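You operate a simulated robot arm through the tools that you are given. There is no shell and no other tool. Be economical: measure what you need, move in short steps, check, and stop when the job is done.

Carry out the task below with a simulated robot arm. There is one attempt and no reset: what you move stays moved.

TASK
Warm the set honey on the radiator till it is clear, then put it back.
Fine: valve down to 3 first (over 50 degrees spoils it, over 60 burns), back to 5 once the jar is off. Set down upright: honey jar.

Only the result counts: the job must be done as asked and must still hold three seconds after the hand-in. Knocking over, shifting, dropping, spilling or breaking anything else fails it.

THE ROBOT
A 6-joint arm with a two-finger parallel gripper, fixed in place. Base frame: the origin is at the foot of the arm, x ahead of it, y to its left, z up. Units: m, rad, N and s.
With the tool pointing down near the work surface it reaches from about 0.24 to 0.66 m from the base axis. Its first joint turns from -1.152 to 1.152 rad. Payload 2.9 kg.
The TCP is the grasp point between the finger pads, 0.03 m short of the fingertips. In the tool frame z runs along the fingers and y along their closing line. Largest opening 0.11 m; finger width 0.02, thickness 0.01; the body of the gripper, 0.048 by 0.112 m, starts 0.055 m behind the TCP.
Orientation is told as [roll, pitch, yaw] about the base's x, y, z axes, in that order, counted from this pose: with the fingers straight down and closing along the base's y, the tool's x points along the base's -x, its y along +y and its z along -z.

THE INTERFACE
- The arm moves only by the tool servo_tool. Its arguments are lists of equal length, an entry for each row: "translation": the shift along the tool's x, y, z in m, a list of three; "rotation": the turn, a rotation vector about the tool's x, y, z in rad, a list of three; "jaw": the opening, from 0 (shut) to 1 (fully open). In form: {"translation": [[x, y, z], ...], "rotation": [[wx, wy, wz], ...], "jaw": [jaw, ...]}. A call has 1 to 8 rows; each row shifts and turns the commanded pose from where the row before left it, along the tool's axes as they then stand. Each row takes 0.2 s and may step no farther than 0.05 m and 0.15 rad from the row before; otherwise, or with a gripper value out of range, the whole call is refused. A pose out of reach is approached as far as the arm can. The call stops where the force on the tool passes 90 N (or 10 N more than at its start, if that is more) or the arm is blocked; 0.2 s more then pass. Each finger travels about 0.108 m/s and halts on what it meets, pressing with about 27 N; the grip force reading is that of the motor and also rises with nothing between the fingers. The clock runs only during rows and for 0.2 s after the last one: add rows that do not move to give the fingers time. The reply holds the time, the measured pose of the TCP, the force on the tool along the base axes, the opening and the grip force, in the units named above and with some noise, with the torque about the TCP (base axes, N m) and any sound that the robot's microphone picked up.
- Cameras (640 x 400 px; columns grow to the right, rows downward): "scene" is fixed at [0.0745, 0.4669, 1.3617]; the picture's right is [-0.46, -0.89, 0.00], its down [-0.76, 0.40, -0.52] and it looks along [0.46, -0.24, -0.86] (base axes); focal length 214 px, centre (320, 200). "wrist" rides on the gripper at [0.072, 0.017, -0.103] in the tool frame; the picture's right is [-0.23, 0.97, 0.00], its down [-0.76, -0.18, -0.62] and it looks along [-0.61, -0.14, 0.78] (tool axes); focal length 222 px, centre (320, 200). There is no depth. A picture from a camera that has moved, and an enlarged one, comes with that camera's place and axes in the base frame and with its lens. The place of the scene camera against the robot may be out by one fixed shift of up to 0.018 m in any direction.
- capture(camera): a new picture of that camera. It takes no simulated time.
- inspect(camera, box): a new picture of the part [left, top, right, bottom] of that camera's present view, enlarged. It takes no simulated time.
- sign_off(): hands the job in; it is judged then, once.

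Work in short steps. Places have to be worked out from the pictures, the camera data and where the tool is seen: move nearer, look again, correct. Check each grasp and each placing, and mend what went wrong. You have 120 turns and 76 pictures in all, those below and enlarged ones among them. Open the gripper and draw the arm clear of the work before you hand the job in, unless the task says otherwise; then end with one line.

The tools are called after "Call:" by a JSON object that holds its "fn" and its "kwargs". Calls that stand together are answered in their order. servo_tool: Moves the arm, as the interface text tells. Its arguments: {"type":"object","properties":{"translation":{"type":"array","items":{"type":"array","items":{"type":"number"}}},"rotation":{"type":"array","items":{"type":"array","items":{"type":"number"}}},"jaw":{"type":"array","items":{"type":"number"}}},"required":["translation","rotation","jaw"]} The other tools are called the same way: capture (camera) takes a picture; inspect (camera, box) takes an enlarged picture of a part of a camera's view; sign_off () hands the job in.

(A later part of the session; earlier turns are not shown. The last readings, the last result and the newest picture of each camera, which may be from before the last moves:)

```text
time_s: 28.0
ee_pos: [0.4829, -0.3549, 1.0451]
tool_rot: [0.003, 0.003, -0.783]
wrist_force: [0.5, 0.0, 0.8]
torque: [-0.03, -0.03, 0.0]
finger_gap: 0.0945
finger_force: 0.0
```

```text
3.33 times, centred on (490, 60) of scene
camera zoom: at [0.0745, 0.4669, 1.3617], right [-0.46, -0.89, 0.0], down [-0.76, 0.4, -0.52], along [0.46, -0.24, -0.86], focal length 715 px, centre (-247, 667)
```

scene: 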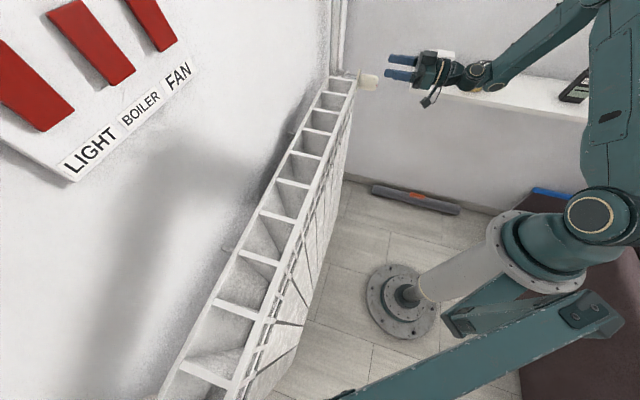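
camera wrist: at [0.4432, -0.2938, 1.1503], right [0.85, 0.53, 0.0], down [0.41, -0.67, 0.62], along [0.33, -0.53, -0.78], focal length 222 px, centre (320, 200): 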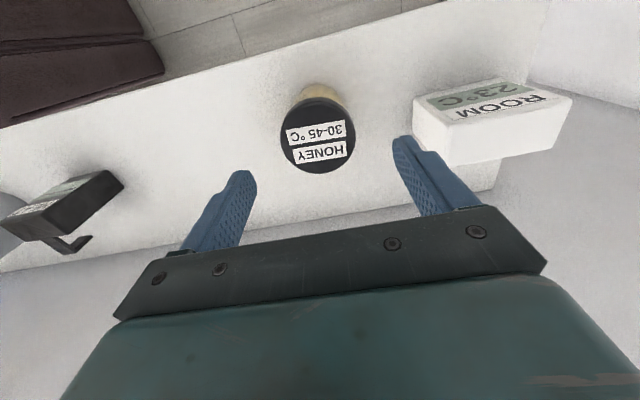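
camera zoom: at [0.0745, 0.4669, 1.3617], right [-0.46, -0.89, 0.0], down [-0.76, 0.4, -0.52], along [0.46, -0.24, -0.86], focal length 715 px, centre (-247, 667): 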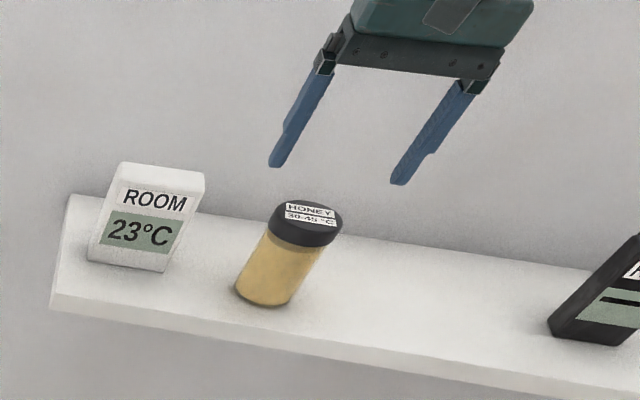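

The jar is centred between the fingers, with about 15 mm of clearance to the ROOM display. I'll descend to grasp height and close.

Call:
{"fn": "servo_tool", "kwargs": {"translation": [[0, 0, 0.04], [0, 0, 0.035], [0, 0, 0.02], [0, 0, 0], [0, 0, 0], [0, 0, 0], [0, 0, 0]], "rotation": [[0, 0, 0], [0, 0, 0], [0, 0, 0], [0, 0, 0], [0, 0, 0], [0, 0, 0], [0, 0, 0]], "jaw": [0.82, 0.82, 0.82, 0.82, 0.42, 0.42, 0.42]}}

Call:
{"fn": "capture", "kwargs": {"camera": "wrist"}}

Call:
{"fn": "inspect", "kwargs": {"camera": "scene", "box": [410, 0, 570, 120]}}

```text
time_s: 29.6
ee_pos: [0.4828, -0.357, 0.9484]
tool_rot: [0.003, 0.003, -0.784]
wrist_force: [-0.2, 0.2, -0.1]
torque: [-0.03, 0.01, 0.01]
finger_gap: 0.0596
finger_force: 27.3
```

```text
35 pictures are left
camera wrist: at [0.4449, -0.2956, 1.054], right [0.85, 0.53, 0.0], down [0.41, -0.67, 0.62], along [0.33, -0.53, -0.78], focal length 222 px, centre (320, 200)
```

wrist: 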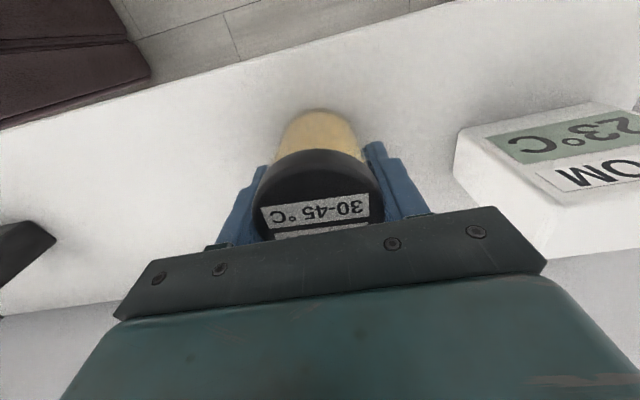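

```text
3.33 times, centred on (490, 60) of scene
camera zoom: at [0.0745, 0.4669, 1.3617], right [-0.46, -0.89, 0.0], down [-0.76, 0.4, -0.52], along [0.46, -0.24, -0.86], focal length 715 px, centre (-247, 667)
```

zoom: 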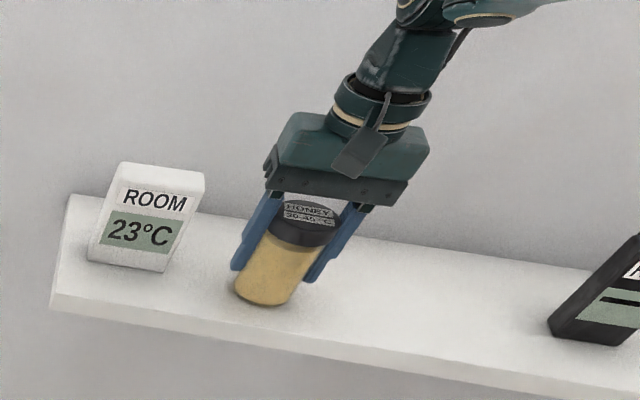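

The jar is gripped at 0.0596 (lid width). I'll record the home pose as TCP (0.4828, -0.357, 0.9484), yaw -0.785, and lift it straight up slowly.

Call:
{"fn": "servo_tool", "kwargs": {"translation": [[0, 0, -0.02], [0, 0, -0.03], [0, 0, -0.045], [0, 0, -0.045], [0, 0, -0.045], [0, 0, 0]], "rotation": [[0, 0, 0], [0, 0, 0], [0, 0, 0], [0, 0, 0], [0, 0, 0], [0, 0, 0]], "jaw": [0.42, 0.42, 0.42, 0.42, 0.42, 0.42]}}

Call:
{"fn": "capture", "kwargs": {"camera": "scene"}}

```text
time_s: 31.0
ee_pos: [0.485, -0.3569, 1.1354]
tool_rot: [0.002, 0.005, -0.785]
wrist_force: [0.2, 0.3, -0.6]
torque: [-0.02, 0.0, -0.02]
finger_gap: 0.0461
finger_force: 0.1
```

```text
33 pictures are left
```

scene: 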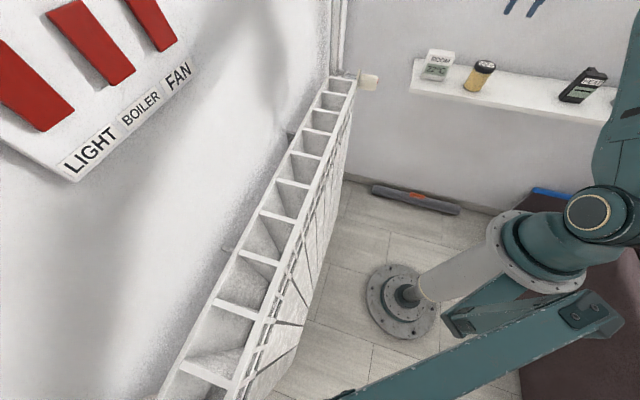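

The fingers slipped off and the gap has closed to the commanded 0.046. The jar is still standing on the shelf, so I'll check it closely.

Call:
{"fn": "inspect", "kwargs": {"camera": "scene", "box": [410, 0, 570, 120]}}

Call:
{"fn": "inspect", "kwargs": {"camera": "wrist", "box": [200, 50, 520, 250]}}

```text
3.33 times, centred on (490, 60) of scene
camera zoom: at [0.0745, 0.4669, 1.3617], right [-0.46, -0.89, 0.0], down [-0.76, 0.4, -0.52], along [0.46, -0.24, -0.86], focal length 715 px, centre (-247, 667)
```

zoom: 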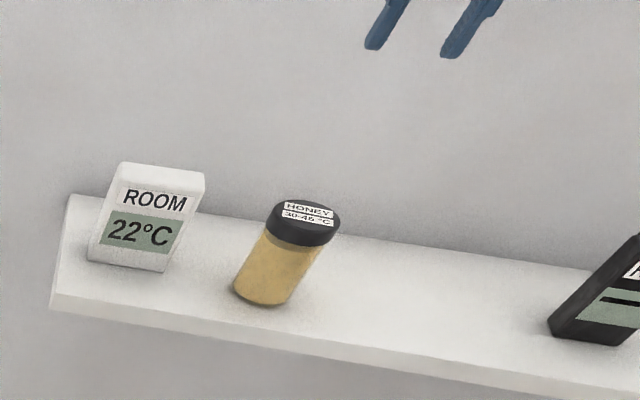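

```text
2.00 times, centred on (360, 150) of wrist
camera zoom: at [0.4452, -0.2945, 1.2406], right [0.85, 0.53, 0.0], down [0.41, -0.67, 0.62], along [0.33, -0.53, -0.79], focal length 444 px, centre (240, 300)
```

zoom: 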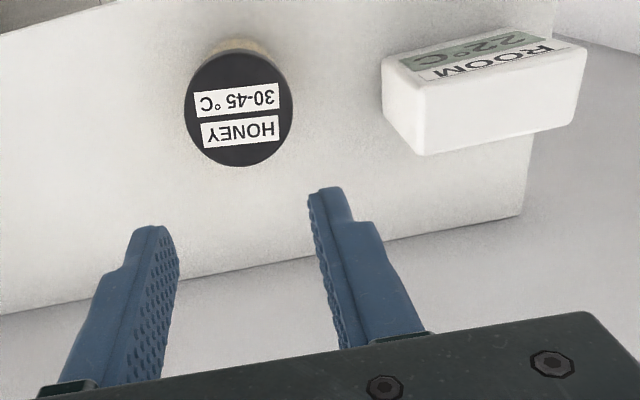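

The jar is upright and basically in place. I'll open, go back down to a lower grip and close with a much tighter jaw command.

Call:
{"fn": "servo_tool", "kwargs": {"translation": [[0, 0, 0], [0, 0, 0], [0, 0, 0], [0, 0, 0.045], [0, 0, 0.045], [0, 0, 0.045], [0, 0, 0.042], [0, 0, 0.01]], "rotation": [[0, 0, 0], [0, 0, 0], [0, 0, 0], [0, 0, 0], [0, 0, 0], [0, 0, 0], [0, 0, 0], [0, 0, 0]], "jaw": [0.82, 0.82, 0.82, 0.82, 0.82, 0.82, 0.82, 0.82]}}

Call:
{"fn": "inspect", "kwargs": {"camera": "scene", "box": [440, 30, 536, 90]}}

```text
time_s: 32.8
ee_pos: [0.4875, -0.3546, 0.9485]
tool_rot: [0.002, 0.002, -0.783]
wrist_force: [0.7, -0.3, 0.4]
torque: [-0.01, 0.0, 0.03]
finger_gap: 0.0902
finger_force: 0.0
```

```text
6.67 times, centred on (488, 60) of scene
camera zoom: at [0.0745, 0.4669, 1.3617], right [-0.46, -0.89, 0.0], down [-0.76, 0.4, -0.52], along [0.46, -0.24, -0.86], focal length 1430 px, centre (-800, 1133)
```

zoom: 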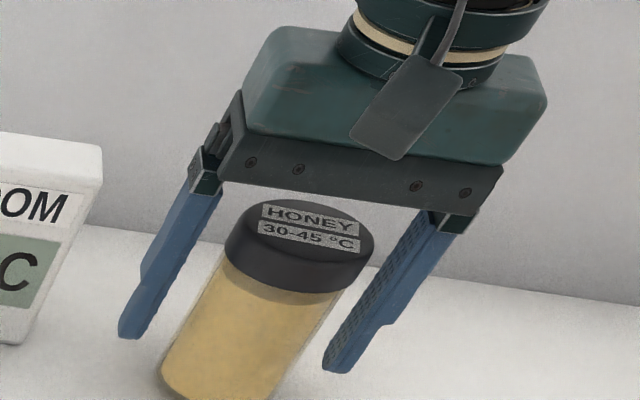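

The fingertips are still clear of the shelf and there is space above the lid. I'll lower in small steps while watching the force.

Call:
{"fn": "servo_tool", "kwargs": {"translation": [[0, -0.004, 0.004], [0, 0, 0.004], [0, 0, 0.003]], "rotation": [[0, 0, 0], [0, 0, 0], [0, 0, 0]], "jaw": [0.82, 0.82, 0.82]}}

Call:
{"fn": "inspect", "kwargs": {"camera": "scene", "box": [440, 30, 536, 110]}}

```text
time_s: 33.6
ee_pos: [0.4811, -0.3585, 0.9372]
tool_rot: [0.002, 0.002, -0.784]
wrist_force: [-0.3, 0.2, -1.2]
torque: [-0.01, 0.02, -0.02]
finger_gap: 0.0904
finger_force: 0.1
```

```text
5.00 times, centred on (488, 70) of scene
camera zoom: at [0.0745, 0.4669, 1.3617], right [-0.46, -0.89, 0.0], down [-0.76, 0.4, -0.52], along [0.46, -0.24, -0.86], focal length 1072 px, centre (-520, 850)
```

zoom: 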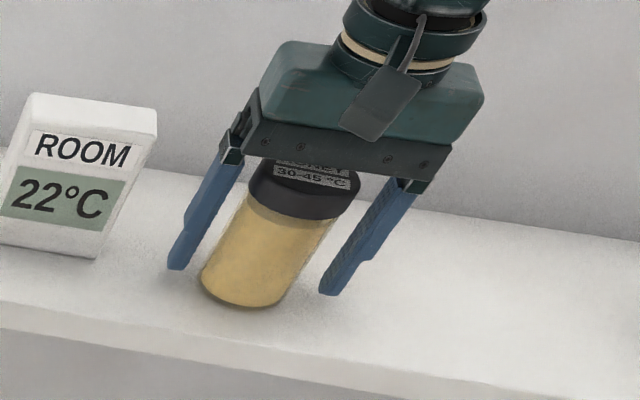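

There is still clearance at the palm and the tips. I'll close with jaw 0.2, then do a small test lift.

Call:
{"fn": "servo_tool", "kwargs": {"translation": [[0, 0, 0], [0, 0, 0], [0, 0, 0], [0, 0, 0], [0, 0, 0], [0, 0, -0.005], [0, 0, -0.005], [0, 0, -0.005]], "rotation": [[0, 0, 0], [0, 0, 0], [0, 0, 0], [0, 0, 0], [0, 0, 0], [0, 0, 0], [0, 0, 0], [0, 0, 0]], "jaw": [0.2, 0.2, 0.2, 0.2, 0.2, 0.2, 0.2, 0.2]}}

Call:
{"fn": "inspect", "kwargs": {"camera": "scene", "box": [440, 30, 536, 110]}}

```text
time_s: 35.4
ee_pos: [0.4814, -0.3601, 0.9522]
tool_rot: [0.001, 0.003, -0.785]
wrist_force: [0.0, -0.5, -3.3]
torque: [0.05, -0.04, -0.03]
finger_gap: 0.059
finger_force: 26.8
```

```text
5.00 times, centred on (488, 70) of scene
camera zoom: at [0.0746, 0.4669, 1.3617], right [-0.46, -0.89, 0.0], down [-0.76, 0.4, -0.52], along [0.46, -0.24, -0.86], focal length 1072 px, centre (-520, 850)
```

zoom: 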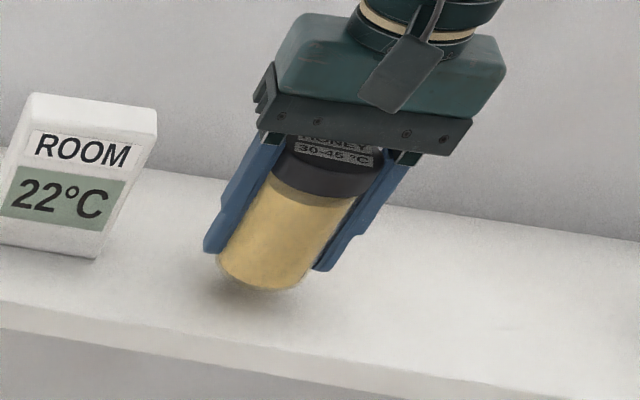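

The jar is held and off the shelf, with a weight of about 3.3 N. I'll lift it slowly further.

Call:
{"fn": "servo_tool", "kwargs": {"translation": [[0, 0, -0.01], [0, 0, -0.02], [0, 0, -0.025], [0, 0, -0.025], [0, 0, -0.025], [0, 0, -0.025], [0, 0, -0.02], [0, 0, 0]], "rotation": [[0, 0, 0], [0, 0, 0], [0, 0, 0], [0, 0, 0], [0, 0, 0], [0, 0, 0], [0, 0, 0], [0, 0, 0]], "jaw": [0.2, 0.2, 0.2, 0.2, 0.2, 0.2, 0.2, 0.2]}}

Call:
{"fn": "capture", "kwargs": {"camera": "scene"}}

```text
time_s: 37.2
ee_pos: [0.4827, -0.3597, 1.102]
tool_rot: [0.002, 0.003, -0.788]
wrist_force: [-0.1, 0.3, -3.4]
torque: [0.01, -0.01, 0.01]
finger_gap: 0.0593
finger_force: 26.8
```

```text
27 pictures are left
```

scene: 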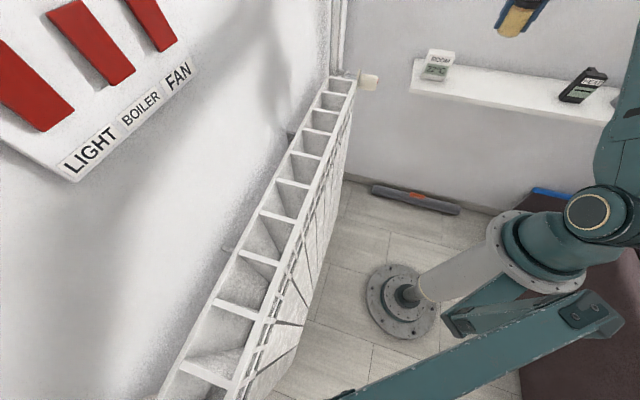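

The jar is securely held. I'll pull away from the shelf wall and rotate the tool to yaw +45° on the way to the radiator.

Call:
{"fn": "servo_tool", "kwargs": {"translation": [[0.03, 0, -0.015], [0.03, 0, -0.015], [0.03, 0, -0.015], [0.03, 0, -0.015], [0, 0, 0], [0, 0, 0], [0, 0, 0], [0, 0, 0]], "rotation": [[0, 0, 0], [0, 0, 0], [0, 0, 0], [0, 0, 0], [0, 0, -0.1428], [0, 0, -0.1428], [0, 0, -0.1428], [0, 0, -0.1428]], "jaw": [0.2, 0.2, 0.2, 0.2, 0.2, 0.2, 0.2, 0.2]}}

Call:
{"fn": "servo_tool", "kwargs": {"translation": [[0, 0, 0], [0, 0, 0], [0, 0, 0], [0, 0, 0], [0, 0, 0], [0, 0, 0], [0, 0, 0], [0, 0, 0]], "rotation": [[0, 0, -0.1428], [0, 0, -0.1428], [0, 0, -0.1428], [0, 0, -0.1428], [0, 0, -0.1428], [0, 0, -0.1428], [0, 0, -0.1428], [0, 0, 0]], "jaw": [0.2, 0.2, 0.2, 0.2, 0.2, 0.2, 0.2, 0.2]}}

```text
time_s: 39.0
ee_pos: [0.3981, -0.2736, 1.1637]
tool_rot: [0.005, 0.003, -0.212]
wrist_force: [0.4, -0.9, -2.9]
torque: [-0.01, -0.02, 0.02]
finger_gap: 0.0591
finger_force: 26.6
```

```text
time_s: 40.8
ee_pos: [0.3969, -0.274, 1.1613]
tool_rot: [0.003, -0.002, 0.786]
wrist_force: [-1.0, 0.7, -2.6]
torque: [-0.01, 0.03, 0.0]
finger_gap: 0.0589
finger_force: 27.2
```

I'll carry the jar to a viewing position just in front of the middle of the radiator.

Call:
{"fn": "servo_tool", "kwargs": {"translation": [[-0.016, 0.025, 0], [-0.016, 0.025, 0], [-0.016, 0.025, 0], [-0.016, 0.025, 0], [-0.016, 0.025, 0], [-0.016, 0.025, 0], [-0.016, 0.025, 0], [-0.016, 0.025, 0]], "rotation": [[0, 0, 0], [0, 0, 0], [0, 0, 0], [0, 0, 0], [0, 0, 0], [0, 0, 0], [0, 0, 0], [0, 0, 0]], "jaw": [0.2, 0.2, 0.2, 0.2, 0.2, 0.2, 0.2, 0.2]}}

Call:
{"fn": "servo_tool", "kwargs": {"translation": [[-0.016, 0.025, 0], [-0.016, 0.025, 0], [-0.016, 0.025, 0], [-0.016, 0.025, 0], [-0.016, 0.025, 0], [-0.016, 0.025, 0], [-0.016, 0.025, 0], [0, 0, 0]], "rotation": [[0, 0, 0], [0, 0, 0], [0, 0, 0], [0, 0, 0], [0, 0, 0], [0, 0, 0], [0, 0, 0], [0, 0, 0]], "jaw": [0.2, 0.2, 0.2, 0.2, 0.2, 0.2, 0.2, 0.2]}}

Call:
{"fn": "capture", "kwargs": {"camera": "wrist"}}

Call:
{"fn": "capture", "kwargs": {"camera": "scene"}}

```text
time_s: 42.6
ee_pos: [0.3486, -0.0415, 1.1637]
tool_rot: [0.002, -0.002, 0.786]
wrist_force: [-0.6, 0.5, -3.2]
torque: [0.0, -0.02, 0.02]
finger_gap: 0.0592
finger_force: 27.1
```

```text
time_s: 44.4
ee_pos: [0.3014, 0.1604, 1.1654]
tool_rot: [0.005, -0.001, 0.786]
wrist_force: [0.2, 0.3, -2.9]
torque: [-0.02, 0.01, -0.01]
finger_gap: 0.0594
finger_force: 26.8
```

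```text
26 pictures are left
camera wrist: at [0.2385, 0.1191, 1.2689], right [-0.53, 0.85, 0.0], down [0.67, 0.41, 0.62], along [0.53, 0.33, -0.78], focal length 222 px, centre (320, 200)
```

wrist: 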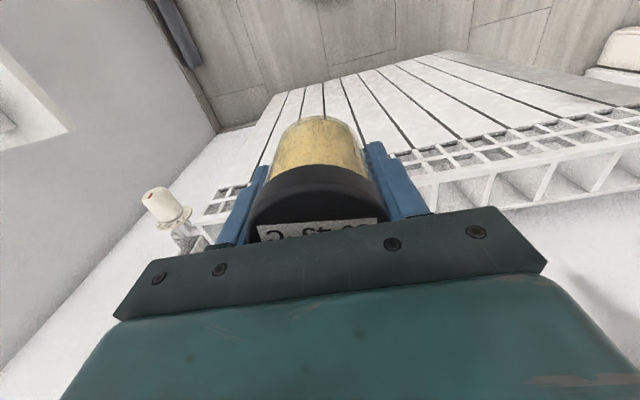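

```text
25 pictures are left
```

scene: 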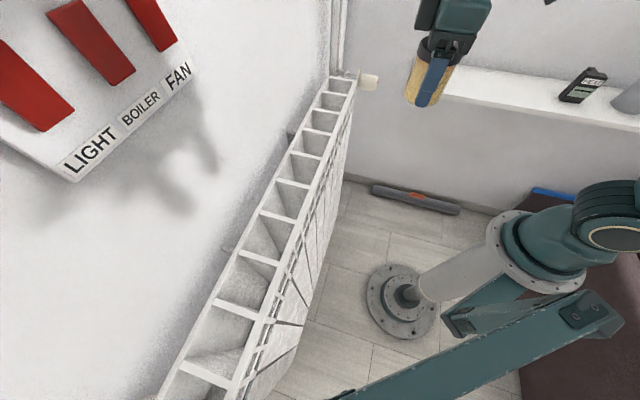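

Both views show the radiator's open-cell top. I'll enlarge to locate the rails and rungs so I can set the jar on a rung and rail junction.

Call:
{"fn": "inspect", "kwargs": {"camera": "wrist", "box": [390, 90, 640, 230]}}

Call:
{"fn": "inspect", "kwargs": {"camera": "scene", "box": [210, 70, 370, 270]}}

```text
2.56 times, centred on (515, 160) of wrist
camera zoom: at [0.2385, 0.1191, 1.2689], right [-0.53, 0.85, 0.0], down [0.67, 0.41, 0.62], along [0.53, 0.33, -0.78], focal length 569 px, centre (-179, 302)
```

zoom: 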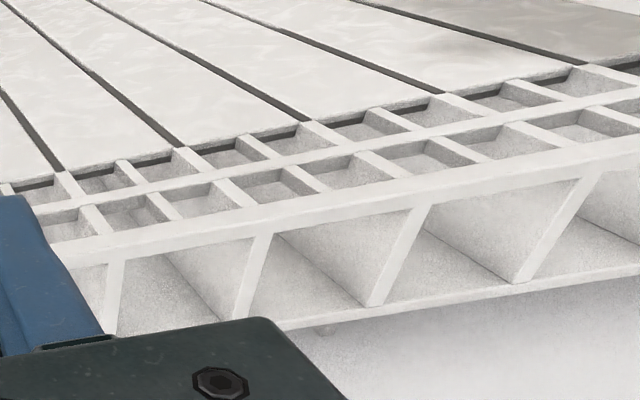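

```text
2.00 times, centred on (290, 170) of scene
camera zoom: at [0.0745, 0.4669, 1.3617], right [-0.46, -0.89, 0.0], down [-0.76, 0.4, -0.52], along [0.46, -0.24, -0.86], focal length 429 px, centre (380, 260)
```

zoom: 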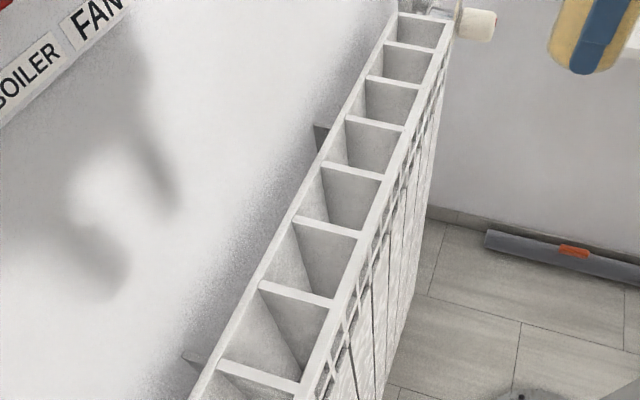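

Wrist and scene rays agree: the radiator top is at z≈0.975, the front rail is 19 mm wide with its inner edge at x+y≈0.692, cells are about 73 mm deep, and rungs are every 85 mm, one meeting the rail at (0.370, 0.318). The jar (~55 mm) would drop into a cell, so I'll centre it over that rung just inside the rail.

Call:
{"fn": "servo_tool", "kwargs": {"translation": [[-0.0238, 0.009, 0], [-0.0238, 0.009, 0], [-0.0238, 0.009, 0], [-0.0238, 0.009, 0], [-0.0238, 0.009, 0], [-0.0238, 0.009, 0], [-0.0235, 0.009, 0], [0, 0, 0]], "rotation": [[0, 0, 0], [0, 0, 0], [0, 0, 0], [0, 0, 0], [0, 0, 0], [0, 0, 0], [0, 0, 0], [0, 0, 0]], "jaw": [0.2, 0.2, 0.2, 0.2, 0.2, 0.2, 0.2, 0.2]}}

Call:
{"fn": "servo_tool", "kwargs": {"translation": [[0, 0, 0.025], [0, 0, 0.025], [0, 0, 0.025], [0, 0, 0.025], [0, 0, 0.015], [0, 0, 0]], "rotation": [[0, 0, 0], [0, 0, 0], [0, 0, 0], [0, 0, 0], [0, 0, 0], [0, 0, 0]], "jaw": [0.2, 0.2, 0.2, 0.2, 0.2, 0.2]}}

Call:
{"fn": "capture", "kwargs": {"camera": "wrist"}}

Call:
{"fn": "inspect", "kwargs": {"camera": "scene", "box": [210, 50, 402, 250]}}

```text
time_s: 46.2
ee_pos: [0.3755, 0.3216, 1.1655]
tool_rot: [0.004, 0.001, 0.785]
wrist_force: [0.2, 0.2, -3.6]
torque: [0.0, 0.02, -0.01]
finger_gap: 0.0593
finger_force: 26.9
```

```text
time_s: 47.6
ee_pos: [0.3763, 0.3217, 1.0494]
tool_rot: [0.004, 0.0, 0.786]
wrist_force: [-0.8, -0.4, -2.9]
torque: [0.04, 0.02, -0.02]
finger_gap: 0.0591
finger_force: 26.9
```

```text
22 pictures are left
camera wrist: at [0.313, 0.2806, 1.1544], right [-0.53, 0.85, 0.0], down [0.67, 0.41, 0.62], along [0.53, 0.33, -0.78], focal length 222 px, centre (320, 200)
```

wrist: 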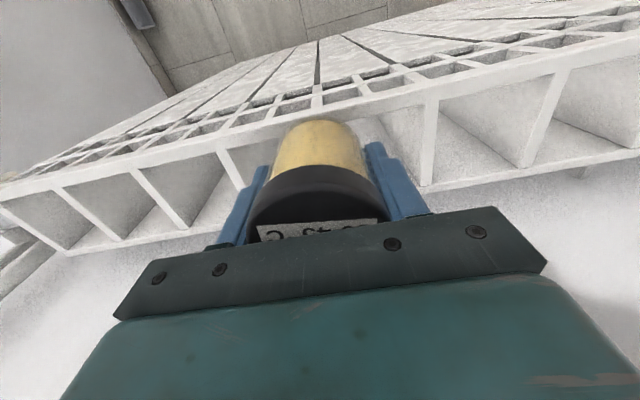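

```text
2.00 times, centred on (306, 150) of scene
camera zoom: at [0.0746, 0.4669, 1.3617], right [-0.46, -0.89, 0.0], down [-0.76, 0.4, -0.52], along [0.46, -0.24, -0.86], focal length 429 px, centre (348, 300)
```

zoom: 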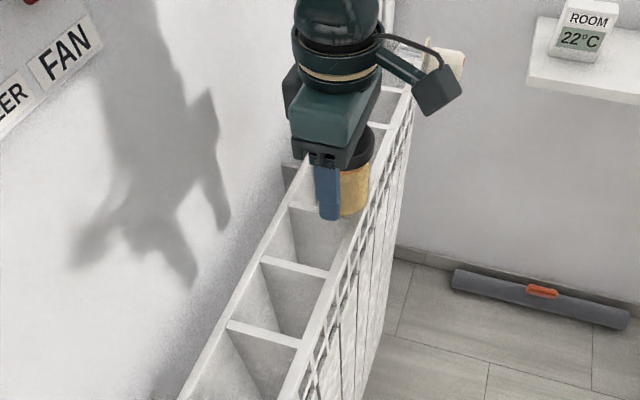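

The neighbouring rungs place mine at (0.371, 0.317), and the jar axis is at (0.376, 0.322), which is over the rung and 5 mm inside the rail edge. I'll descend gently toward contact.

Call:
{"fn": "servo_tool", "kwargs": {"translation": [[0, 0, 0.015], [0, 0, 0.012], [0, 0, 0.005], [0, 0, 0.003], [0, 0, 0]], "rotation": [[0, 0, 0], [0, 0, 0], [0, 0, 0], [0, 0, 0], [0, 0, 0]], "jaw": [0.2, 0.2, 0.2, 0.2, 0.2]}}

Call:
{"fn": "inspect", "kwargs": {"camera": "scene", "box": [330, 90, 426, 170]}}

```text
time_s: 48.8
ee_pos: [0.3749, 0.3232, 1.0162]
tool_rot: [0.002, -0.003, 0.786]
wrist_force: [1.3, 1.9, 17.4]
torque: [-0.29, -0.27, 0.04]
finger_gap: 0.0591
finger_force: 26.9
```

```text
5.00 times, centred on (378, 130) of scene
camera zoom: at [0.0743, 0.4668, 1.3618], right [-0.46, -0.89, 0.0], down [-0.76, 0.4, -0.52], along [0.46, -0.24, -0.86], focal length 1072 px, centre (30, 550)
```

zoom: 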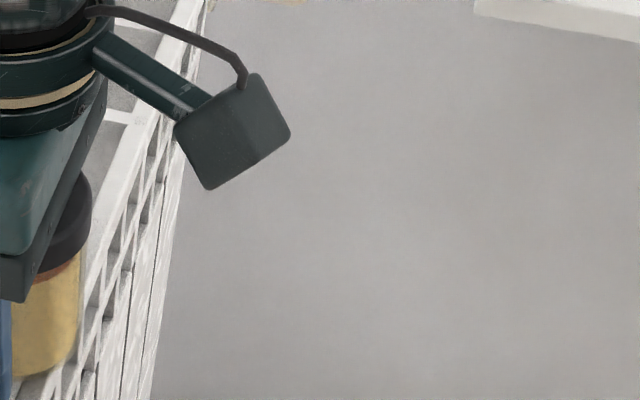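

Contact is made (17 N up, TCP z 1.016). I'll ease off about 2 mm and open the fingers.

Call:
{"fn": "servo_tool", "kwargs": {"translation": [[0, 0, -0.0018], [0, 0, 0], [0, 0, 0], [0, 0, 0]], "rotation": [[0, 0, 0], [0, 0, 0], [0, 0, 0], [0, 0, 0]], "jaw": [0.2, 0.2, 0.6, 0.66]}}

Call:
{"fn": "capture", "kwargs": {"camera": "wrist"}}

Call:
{"fn": "inspect", "kwargs": {"camera": "scene", "box": [280, 70, 400, 170]}}

```text
time_s: 49.8
ee_pos: [0.375, 0.3231, 1.0167]
tool_rot: [0.003, 0.0, 0.785]
wrist_force: [-1.2, 0.5, 1.0]
torque: [0.02, -0.01, 0.0]
finger_gap: 0.0726
finger_force: 0.1
```

```text
19 pictures are left
camera wrist: at [0.312, 0.2813, 1.1207], right [-0.53, 0.85, 0.0], down [0.67, 0.41, 0.62], along [0.53, 0.33, -0.78], focal length 222 px, centre (320, 200)
```

wrist: 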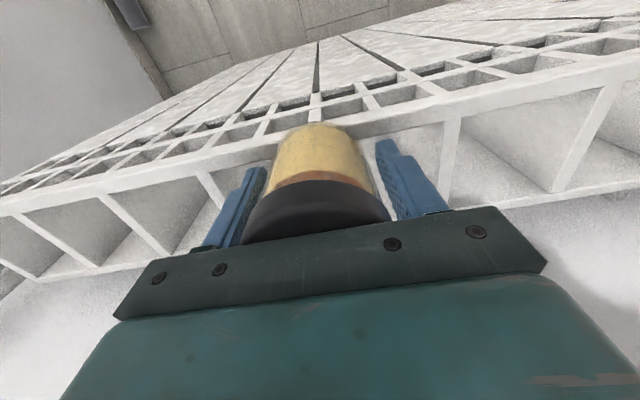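

```text
4.00 times, centred on (340, 120) of scene
camera zoom: at [0.0745, 0.4669, 1.3617], right [-0.46, -0.89, 0.0], down [-0.76, 0.4, -0.52], along [0.46, -0.24, -0.86], focal length 858 px, centre (240, 520)
```

zoom: 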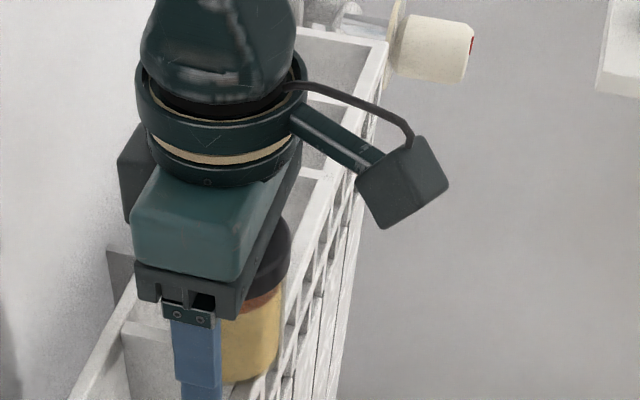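

The jar stands free on the rung and rail, and clear honey is already appearing under the lid. I'll wait with the open fingers in place around it.

Call:
{"fn": "servo_tool", "kwargs": {"translation": [[0, 0, 0], [0, 0, 0], [0, 0, 0], [0, 0, 0], [0, 0, 0], [0, 0, 0], [0, 0, 0], [0, 0, 0]], "rotation": [[0, 0, 0], [0, 0, 0], [0, 0, 0], [0, 0, 0], [0, 0, 0], [0, 0, 0], [0, 0, 0], [0, 0, 0]], "jaw": [0.72, 0.72, 0.72, 0.72, 0.72, 0.72, 0.72, 0.72]}}

Call:
{"fn": "servo_tool", "kwargs": {"translation": [[0, 0, 0], [0, 0, 0], [0, 0, 0], [0, 0, 0], [0, 0, 0], [0, 0, 0], [0, 0, 0], [0, 0, 0]], "rotation": [[0, 0, 0], [0, 0, 0], [0, 0, 0], [0, 0, 0], [0, 0, 0], [0, 0, 0], [0, 0, 0], [0, 0, 0]], "jaw": [0.72, 0.72, 0.72, 0.72, 0.72, 0.72, 0.72, 0.72]}}

Call:
{"fn": "inspect", "kwargs": {"camera": "wrist", "box": [220, 100, 420, 240]}}

```text
time_s: 51.6
ee_pos: [0.3761, 0.3229, 1.0151]
tool_rot: [0.005, -0.002, 0.786]
wrist_force: [0.3, 0.3, 0.0]
torque: [-0.01, -0.02, -0.03]
finger_gap: 0.079
finger_force: 0.0
```

```text
time_s: 53.4
ee_pos: [0.3737, 0.3221, 1.017]
tool_rot: [0.003, -0.001, 0.784]
wrist_force: [0.1, -0.3, 0.0]
torque: [-0.02, -0.01, -0.02]
finger_gap: 0.0792
finger_force: 0.1
```

```text
2.86 times, centred on (320, 170) of wrist
camera zoom: at [0.3121, 0.2814, 1.1211], right [-0.53, 0.85, 0.0], down [0.67, 0.41, 0.62], along [0.53, 0.33, -0.78], focal length 635 px, centre (320, 286)
```

zoom: 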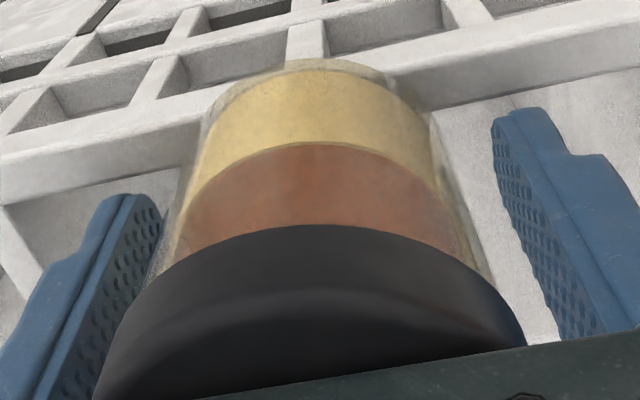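

About half of the honey is clear, so I'll wait a few more seconds.

Call:
{"fn": "servo_tool", "kwargs": {"translation": [[0, 0, 0], [0, 0, 0], [0, 0, 0], [0, 0, 0], [0, 0, 0], [0, 0, 0], [0, 0, 0], [0, 0, 0]], "rotation": [[0, 0, 0], [0, 0, 0], [0, 0, 0], [0, 0, 0], [0, 0, 0], [0, 0, 0], [0, 0, 0], [0, 0, 0]], "jaw": [0.72, 0.72, 0.72, 0.72, 0.72, 0.72, 0.72, 0.72]}}

Call:
{"fn": "servo_tool", "kwargs": {"translation": [[0, 0, 0], [0, 0, 0], [0, 0, 0], [0, 0, 0], [0, 0, 0], [0, 0, 0], [0, 0, 0], [0, 0, 0]], "rotation": [[0, 0, 0], [0, 0, 0], [0, 0, 0], [0, 0, 0], [0, 0, 0], [0, 0, 0], [0, 0, 0], [0, 0, 0]], "jaw": [0.72, 0.72, 0.72, 0.72, 0.72, 0.72, 0.72, 0.72]}}

Call:
{"fn": "inspect", "kwargs": {"camera": "wrist", "box": [220, 100, 420, 240]}}

```text
time_s: 55.2
ee_pos: [0.3763, 0.3214, 1.0166]
tool_rot: [0.003, -0.002, 0.785]
wrist_force: [0.5, 0.7, 0.1]
torque: [-0.02, -0.03, 0.0]
finger_gap: 0.0794
finger_force: 0.0
```

```text
time_s: 57.0
ee_pos: [0.3763, 0.3223, 1.0163]
tool_rot: [0.005, -0.003, 0.786]
wrist_force: [1.3, -0.1, 0.1]
torque: [0.02, 0.0, 0.0]
finger_gap: 0.0792
finger_force: 0.0
```

```text
2.86 times, centred on (320, 170) of wrist
camera zoom: at [0.3121, 0.2814, 1.1211], right [-0.53, 0.85, 0.0], down [0.67, 0.41, 0.62], along [0.53, 0.33, -0.78], focal length 635 px, centre (320, 286)
```

zoom: 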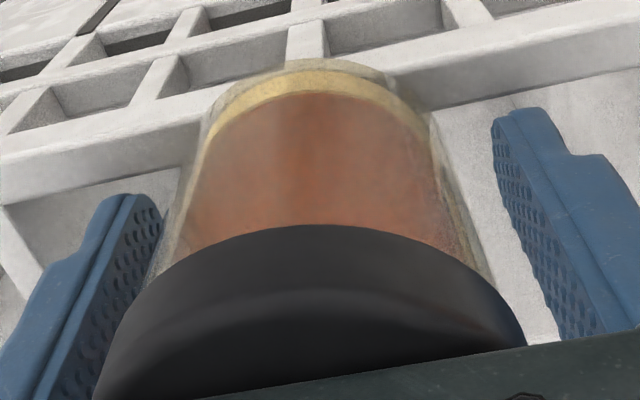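

The honey is nearly clear, with only a thin set layer at the base. One more wait, about 2 s.

Call:
{"fn": "servo_tool", "kwargs": {"translation": [[0, 0, 0], [0, 0, 0], [0, 0, 0], [0, 0, 0], [0, 0, 0], [0, 0, 0], [0, 0, 0], [0, 0, 0]], "rotation": [[0, 0, 0], [0, 0, 0], [0, 0, 0], [0, 0, 0], [0, 0, 0], [0, 0, 0], [0, 0, 0], [0, 0, 0]], "jaw": [0.72, 0.72, 0.72, 0.72, 0.72, 0.72, 0.72, 0.72]}}

Call:
{"fn": "inspect", "kwargs": {"camera": "wrist", "box": [220, 100, 420, 240]}}

```text
time_s: 58.8
ee_pos: [0.376, 0.3225, 1.018]
tool_rot: [0.005, -0.002, 0.786]
wrist_force: [0.2, -0.8, 0.1]
torque: [0.0, -0.03, 0.02]
finger_gap: 0.0789
finger_force: 0.0
```

```text
2.86 times, centred on (320, 170) of wrist
camera zoom: at [0.3121, 0.2814, 1.1211], right [-0.53, 0.85, 0.0], down [0.67, 0.41, 0.62], along [0.53, 0.33, -0.78], focal length 635 px, centre (320, 286)
```

zoom: 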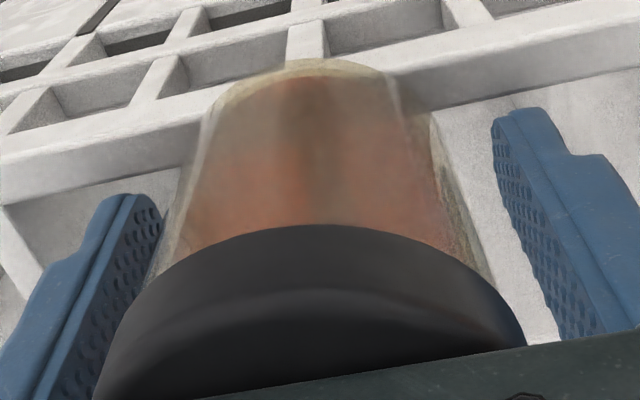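

The honey is clear down to the base. I'll close on the jar, which gives it about another second of warmth, and lift slowly.

Call:
{"fn": "servo_tool", "kwargs": {"translation": [[0, 0, 0], [0, 0, 0], [0, 0, 0], [0, 0, 0], [0, 0, 0], [0, 0, -0.005], [0, 0, -0.005], [0, 0, -0.01]], "rotation": [[0, 0, 0], [0, 0, 0], [0, 0, 0], [0, 0, 0], [0, 0, 0], [0, 0, 0], [0, 0, 0], [0, 0, 0]], "jaw": [0.2, 0.2, 0.2, 0.2, 0.2, 0.2, 0.2, 0.2]}}

Call:
{"fn": "inspect", "kwargs": {"camera": "wrist", "box": [220, 100, 420, 240]}}

```text
time_s: 60.6
ee_pos: [0.3756, 0.3227, 1.0365]
tool_rot: [0.002, -0.002, 0.785]
wrist_force: [-0.1, 0.3, -3.0]
torque: [-0.02, 0.0, -0.02]
finger_gap: 0.0592
finger_force: 27.2
```

```text
2.86 times, centred on (320, 170) of wrist
camera zoom: at [0.3124, 0.281, 1.1412], right [-0.53, 0.85, 0.0], down [0.67, 0.41, 0.62], along [0.53, 0.33, -0.78], focal length 635 px, centre (320, 286)
```

zoom: 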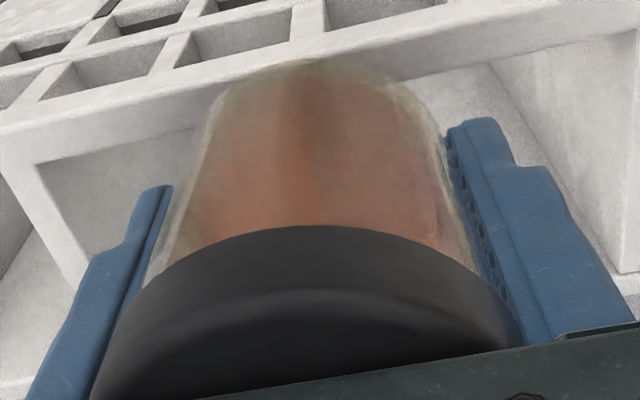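

The honey is fully clear and the jar is lifted and secure. I'll raise it and retrace the route to the shelf.

Call:
{"fn": "servo_tool", "kwargs": {"translation": [[0, 0, -0.025], [0, 0, -0.025], [0, 0, -0.025], [0, 0, -0.025], [0, 0, -0.025], [0.025, 0, 0], [0.025, 0, 0], [0.025, 0, 0]], "rotation": [[0, 0, 0], [0, 0, 0], [0, 0, 0], [0, 0, 0], [0, 0, 0], [0, 0, 0], [0, 0, 0], [0, 0, 0]], "jaw": [0.2, 0.2, 0.2, 0.2, 0.2, 0.2, 0.2, 0.2]}}

Call:
{"fn": "servo_tool", "kwargs": {"translation": [[0.025, 0, 0], [0.025, 0, 0], [0.025, 0, 0], [0.018, -0.028, 0], [0.018, -0.028, 0], [0.018, -0.028, 0], [0.018, -0.028, 0], [0.018, -0.028, 0]], "rotation": [[0, 0, 0], [0, 0, 0], [0, 0, 0], [0, 0, 0], [0, 0, 0], [0, 0, 0], [0, 0, 0], [0, 0, 0]], "jaw": [0.2, 0.2, 0.2, 0.2, 0.2, 0.2, 0.2, 0.2]}}

Call:
{"fn": "servo_tool", "kwargs": {"translation": [[0.0155, -0.027, 0], [0.0155, -0.027, 0], [0.0155, -0.027, 0], [0.0155, -0.027, 0], [0.0155, -0.027, 0], [0.0155, -0.027, 0], [0.0155, -0.027, 0], [0.0155, -0.027, 0]], "rotation": [[0, 0, 0], [0, 0, 0], [0, 0, 0], [0, 0, 0], [0, 0, 0], [0, 0, 0], [0, 0, 0], [0, 0, 0]], "jaw": [0.2, 0.2, 0.2, 0.2, 0.2, 0.2, 0.2, 0.2]}}

```text
time_s: 62.4
ee_pos: [0.322, 0.2687, 1.1619]
tool_rot: [0.004, -0.003, 0.785]
wrist_force: [-0.9, 0.0, -1.6]
torque: [0.04, -0.02, -0.04]
finger_gap: 0.0592
finger_force: 27.0
```

```text
time_s: 64.2
ee_pos: [0.3042, 0.0533, 1.1612]
tool_rot: [0.004, -0.001, 0.787]
wrist_force: [-0.3, -0.5, -2.5]
torque: [0.01, -0.03, 0.02]
finger_gap: 0.0593
finger_force: 26.8
```

```text
time_s: 66.0
ee_pos: [0.3698, -0.1852, 1.1578]
tool_rot: [0.002, -0.001, 0.787]
wrist_force: [0.0, 0.0, -2.7]
torque: [-0.02, -0.01, -0.04]
finger_gap: 0.0591
finger_force: 26.9
```

The jar is still held. I'll rotate back to yaw -45°, then move over the jar's home spot.

Call:
{"fn": "servo_tool", "kwargs": {"translation": [[0, 0, 0], [0, 0, 0], [0, 0, 0], [0, 0, 0], [0, 0, 0], [0, 0, 0], [0, 0, 0], [0, 0, 0]], "rotation": [[0, 0, 0.1428], [0, 0, 0.1428], [0, 0, 0.1428], [0, 0, 0.1428], [0, 0, 0.1428], [0, 0, 0.1428], [0, 0, 0.1428], [0, 0, 0.1428]], "jaw": [0.2, 0.2, 0.2, 0.2, 0.2, 0.2, 0.2, 0.2]}}

Call:
{"fn": "servo_tool", "kwargs": {"translation": [[0, 0, 0], [0, 0, 0], [0, 0, 0], [-0.025, -0.0055, 0], [-0.025, -0.0055, 0], [-0.025, -0.0055, 0], [-0.025, -0.0055, 0], [-0.025, -0.0055, 0]], "rotation": [[0, 0, 0.1428], [0, 0, 0.1428], [0, 0, 0.144], [0, 0, 0], [0, 0, 0], [0, 0, 0], [0, 0, 0], [0, 0, 0]], "jaw": [0.2, 0.2, 0.2, 0.2, 0.2, 0.2, 0.2, 0.2]}}

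Call:
{"fn": "servo_tool", "kwargs": {"translation": [[-0.025, -0.0055, 0], [-0.025, -0.0055, 0], [-0.026, -0.0055, 0], [0, 0, 0], [0, 0, 0]], "rotation": [[0, 0, 0], [0, 0, 0], [0, 0, 0], [0, 0, 0], [0, 0, 0]], "jaw": [0.2, 0.2, 0.2, 0.2, 0.2]}}

```text
time_s: 67.8
ee_pos: [0.3681, -0.187, 1.1607]
tool_rot: [0.004, 0.003, -0.359]
wrist_force: [0.1, 0.0, -3.0]
torque: [0.02, -0.03, 0.0]
finger_gap: 0.0593
finger_force: 27.5
```

```text
time_s: 69.6
ee_pos: [0.4404, -0.2925, 1.1605]
tool_rot: [0.001, 0.003, -0.786]
wrist_force: [0.2, -0.5, -2.7]
torque: [0.01, -0.02, 0.01]
finger_gap: 0.059
finger_force: 27.2
```

```text
time_s: 70.8
ee_pos: [0.4787, -0.3585, 1.159]
tool_rot: [0.004, 0.004, -0.784]
wrist_force: [1.0, 0.3, -2.4]
torque: [0.01, -0.01, 0.02]
finger_gap: 0.0592
finger_force: 27.1
```

I'm above the home spot. I'll descend to just above the shelf; contact is expected at TCP z≈0.937.

Call:
{"fn": "servo_tool", "kwargs": {"translation": [[0, 0.002, 0.03], [0, 0, 0.035], [0, 0, 0.035], [0, 0, 0.035], [0, 0, 0.035], [0, 0, 0.025], [0, 0, 0.015], [0, 0, 0]], "rotation": [[0, 0, 0], [0, 0, 0], [0, 0, 0], [0, 0, 0], [0, 0, 0], [0, 0, 0], [0, 0, 0], [0, 0, 0]], "jaw": [0.2, 0.2, 0.2, 0.2, 0.2, 0.2, 0.2, 0.2]}}

Call:
{"fn": "servo_tool", "kwargs": {"translation": [[0, 0, 0.005], [0, 0, 0.004], [0, 0, 0.002], [0, 0, 0]], "rotation": [[0, 0, 0], [0, 0, 0], [0, 0, 0], [0, 0, 0]], "jaw": [0.2, 0.2, 0.2, 0.2]}}

```text
time_s: 72.6
ee_pos: [0.4828, -0.36, 0.9476]
tool_rot: [0.003, 0.002, -0.785]
wrist_force: [0.6, 0.1, -2.6]
torque: [-0.01, 0.01, 0.01]
finger_gap: 0.0592
finger_force: 27.2
```

```text
time_s: 73.6
ee_pos: [0.482, -0.358, 0.9382]
tool_rot: [0.002, 0.004, -0.785]
wrist_force: [-0.4, 0.8, -4.2]
torque: [0.01, 0.0, -0.03]
finger_gap: 0.059
finger_force: 27.7
```

Not in contact yet (−4 N); I'll keep lowering in 1.5 mm steps.

Call:
{"fn": "servo_tool", "kwargs": {"translation": [[0, 0, 0.0015], [0, 0, 0.001], [0, 0, 0]], "rotation": [[0, 0, 0], [0, 0, 0], [0, 0, 0]], "jaw": [0.2, 0.2, 0.2]}}

```text
time_s: 74.4
ee_pos: [0.4811, -0.3579, 0.9363]
tool_rot: [0.002, 0.004, -0.786]
wrist_force: [0.7, -0.2, -3.4]
torque: [0.0, -0.01, 0.0]
finger_gap: 0.0591
finger_force: 26.5
```

Call:
{"fn": "servo_tool", "kwargs": {"translation": [[0, 0, 0.0015], [0, 0, 0.0015], [0, 0, 0]], "rotation": [[0, 0, 0], [0, 0, 0], [0, 0, 0]], "jaw": [0.2, 0.2, 0.2]}}

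Call:
{"fn": "inspect", "kwargs": {"camera": "scene", "box": [440, 30, 536, 110]}}

```text
time_s: 75.2
ee_pos: [0.482, -0.358, 0.934]
tool_rot: [0.003, 0.003, -0.785]
wrist_force: [0.2, 0.3, -2.4]
torque: [0.0, 0.01, 0.01]
finger_gap: 0.0592
finger_force: 27.4
```

```text
5.00 times, centred on (488, 70) of scene
camera zoom: at [0.0746, 0.4669, 1.3617], right [-0.46, -0.89, 0.0], down [-0.76, 0.4, -0.52], along [0.46, -0.24, -0.86], focal length 1072 px, centre (-520, 850)
```

zoom: 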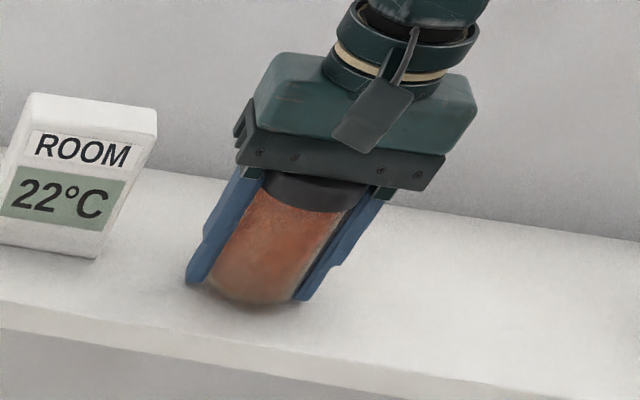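

The jar is nearly touching the shelf, so I'll continue down in small steps.

Call:
{"fn": "servo_tool", "kwargs": {"translation": [[0, 0, 0.001], [0, 0, 0.001], [0, 0, 0.001], [0, 0, 0]], "rotation": [[0, 0, 0], [0, 0, 0], [0, 0, 0], [0, 0, 0]], "jaw": [0.2, 0.2, 0.2, 0.2]}}

```text
time_s: 76.2
ee_pos: [0.4813, -0.3572, 0.9298]
tool_rot: [0.002, 0.004, -0.787]
wrist_force: [-0.9, -1.6, -0.9]
torque: [-0.07, 0.07, -0.01]
finger_gap: 0.0589
finger_force: 26.9
```

The weight is being taken up, so contact is starting. One more millimetre, then release.

Call:
{"fn": "servo_tool", "kwargs": {"translation": [[0, 0, 0.001], [0, 0, 0]], "rotation": [[0, 0, 0], [0, 0, 0]], "jaw": [0.2, 0.2]}}

```text
time_s: 76.8
ee_pos: [0.4824, -0.3577, 0.9295]
tool_rot: [0.0, 0.003, -0.787]
wrist_force: [-5.0, 2.7, 10.7]
torque: [-0.41, 0.4, -0.14]
finger_gap: 0.059
finger_force: 27.1
```

The jar is firmly on the shelf (+10.7 N). I'll ease off and open, then retreat straight up.

Call:
{"fn": "servo_tool", "kwargs": {"translation": [[0, 0, -0.001], [0, 0, 0], [0, 0, 0], [0, 0, 0], [0, 0, -0.02], [0, 0, -0.045], [0, 0, -0.045], [0, 0, -0.045]], "rotation": [[0, 0, 0], [0, 0, 0], [0, 0, 0], [0, 0, 0], [0, 0, 0], [0, 0, 0], [0, 0, 0], [0, 0, 0]], "jaw": [0.2, 0.6, 0.78, 0.82, 0.82, 0.82, 0.82, 0.82]}}

Call:
{"fn": "inspect", "kwargs": {"camera": "scene", "box": [410, 0, 570, 120]}}

```text
time_s: 78.6
ee_pos: [0.4826, -0.36, 1.0858]
tool_rot: [0.002, 0.005, -0.788]
wrist_force: [0.1, -0.7, -0.5]
torque: [-0.02, -0.03, 0.03]
finger_gap: 0.0901
finger_force: 0.1
```

```text
3.33 times, centred on (490, 60) of scene
camera zoom: at [0.0745, 0.4669, 1.3617], right [-0.46, -0.89, 0.0], down [-0.76, 0.4, -0.52], along [0.46, -0.24, -0.86], focal length 715 px, centre (-247, 667)
```

zoom: 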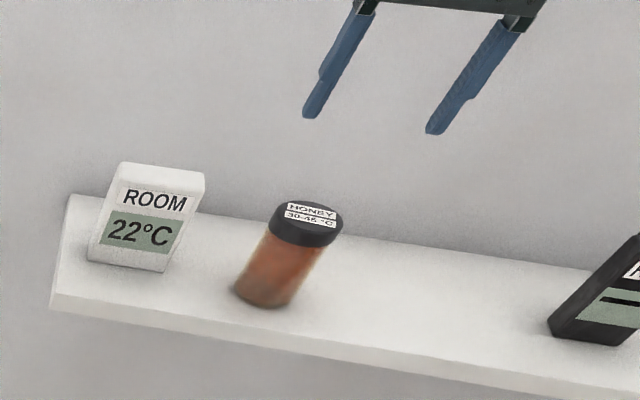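

The jar is back in its place, upright and clear. Now the valve: I'll pull away from the shelf and reorient to face the knob.

Call:
{"fn": "servo_tool", "kwargs": {"translation": [[0.03, 0, -0.015], [0.03, 0, -0.015], [0.03, 0, -0.015], [0.03, 0, -0.015], [0.03, 0, -0.015], [0, 0, 0], [0, 0, 0], [0, 0, 0]], "rotation": [[0, 0, 0], [0, 0, 0], [0, 0, 0], [0, 0, 0], [0, 0, -0.1428], [0, 0, -0.1428], [0, 0, -0.1428], [0, 0, -0.1428]], "jaw": [0.72, 0.72, 0.72, 0.72, 0.72, 0.72, 0.72, 0.72]}}

Call:
{"fn": "servo_tool", "kwargs": {"translation": [[0, 0, 0], [0, 0, 0], [0, 0, 0], [0, 0, 0], [0, 0, 0], [0, 0, 0], [0, 0, 0], [0, 0, 0]], "rotation": [[0, 0, -0.1428], [0, 0, -0.1428], [0, 0, -0.1428], [0, 0, -0.1428], [0, 0, -0.1428], [0, 0, -0.1428], [0, 0, -0.1428], [0, 0, 0]], "jaw": [0.72, 0.72, 0.72, 0.72, 0.72, 0.72, 0.72, 0.72]}}

```text
time_s: 80.4
ee_pos: [0.3756, -0.2521, 1.1604]
tool_rot: [0.003, 0.004, -0.214]
wrist_force: [0.7, -0.6, -0.3]
torque: [-0.02, 0.02, 0.02]
finger_gap: 0.0795
finger_force: 0.1
```

```text
time_s: 82.2
ee_pos: [0.3759, -0.2536, 1.1603]
tool_rot: [0.002, -0.001, 0.788]
wrist_force: [0.1, -0.1, -0.2]
torque: [-0.02, 0.0, 0.0]
finger_gap: 0.0792
finger_force: 0.2
```

I'll move to a point above and in front of the knob, then pitch the tool level.

Call:
{"fn": "servo_tool", "kwargs": {"translation": [[-0.0476, 0.0042, 0], [-0.0476, 0.0042, 0], [-0.0476, 0.0042, 0], [-0.0476, 0.0042, 0], [-0.0476, 0.0042, 0], [-0.0476, 0.0042, 0], [0, 0, 0], [0, 0, 0]], "rotation": [[0, 0, 0], [0, 0, 0], [0, 0, 0], [0, 0, 0], [0, 0, 0], [0, 0, 0], [0, -0.1428, 0], [0, -0.1428, 0]], "jaw": [0.72, 0.72, 0.72, 0.72, 0.72, 0.72, 0.72, 0.72]}}

Call:
{"fn": "servo_tool", "kwargs": {"translation": [[0, 0, 0], [0, 0, 0], [0, 0, 0], [0, 0, 0], [0, 0, 0], [0, 0, 0], [0, 0, 0], [0, 0, 0]], "rotation": [[0, -0.1428, 0], [0, -0.1428, 0], [0, -0.1428, 0], [0, -0.1428, 0], [0, -0.1428, 0], [0, -0.1428, 0], [0, -0.1428, 0], [0, -0.1428, 0]], "jaw": [0.72, 0.72, 0.72, 0.72, 0.72, 0.72, 0.72, 0.72]}}

Call:
{"fn": "servo_tool", "kwargs": {"translation": [[0, 0, 0], [0, 0, 0]], "rotation": [[0, -0.1428, 0], [0, 0, 0]], "jaw": [0.72, 0.72]}}

```text
time_s: 84.0
ee_pos: [0.572, -0.0359, 1.1639]
tool_rot: [-0.004, -0.154, 1.036]
wrist_force: [-3.9, -0.9, -0.2]
torque: [0.12, -0.23, -0.02]
finger_gap: 0.0791
finger_force: 0.2
out of reach, approached as far as the arm can: row 7
```

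```text
time_s: 85.8
ee_pos: [0.6202, -0.0407, 1.1976]
tool_rot: [-0.011, -0.589, 0.775]
wrist_force: [0.7, 0.1, -0.1]
torque: [-0.01, 0.01, 0.03]
finger_gap: 0.0794
finger_force: 0.0
out of reach, approached as far as the arm can: row 1, 2, 3, 4, 5, 6, 7, 8
```

```text
time_s: 86.4
ee_pos: [0.6228, -0.0361, 1.204]
tool_rot: [-0.025, -0.609, 0.775]
wrist_force: [-0.5, 0.6, 0.7]
torque: [0.04, 0.01, -0.03]
finger_gap: 0.0793
finger_force: 0.1
out of reach, approached as far as the arm can: row 1
```

The pitch stalled at −0.6 rad because the arm hit a wrist limit near the knob. I'll go up and back, where this pitch worked before, and continue there.

Call:
{"fn": "servo_tool", "kwargs": {"translation": [[0.0273, 0, -0.019], [0.0273, 0, -0.019], [0.0273, 0, -0.019], [-0.0215, 0, -0.0308], [-0.0215, 0, -0.0308], [-0.0215, 0, -0.0308], [-0.0215, 0, -0.0308], [0, 0, 0]], "rotation": [[0, 0, 0], [0, 0, 0], [0, 0, 0], [0, 0, 0], [0, 0, 0], [0, 0, 0], [0, 0, 0], [0, 0, 0]], "jaw": [0.72, 0.72, 0.72, 0.72, 0.72, 0.72, 0.72, 0.72]}}

Call:
{"fn": "servo_tool", "kwargs": {"translation": [[0, 0, 0], [0, 0, 0], [0, 0, 0], [0, 0, 0]], "rotation": [[0, -0.14, 0], [0, -0.14, 0], [0, -0.14, 0], [0, 0, 0]], "jaw": [0.72, 0.72, 0.72, 0.72]}}

```text
time_s: 88.2
ee_pos: [0.5795, -0.0046, 1.3119]
tool_rot: [-0.048, -0.602, 0.778]
wrist_force: [-0.7, -0.7, 0.4]
torque: [0.0, 0.0, 0.0]
finger_gap: 0.0791
finger_force: 0.0
out of reach, approached as far as the arm can: row 1, 2, 3, 4, 5, 6, 7
```

```text
time_s: 89.2
ee_pos: [0.5817, 0.0185, 1.3147]
tool_rot: [-0.065, -0.718, 0.781]
wrist_force: [1.2, 0.7, 0.0]
torque: [-0.01, -0.01, 0.01]
finger_gap: 0.079
finger_force: 0.0
out of reach, approached as far as the arm can: row 1, 2, 3
```

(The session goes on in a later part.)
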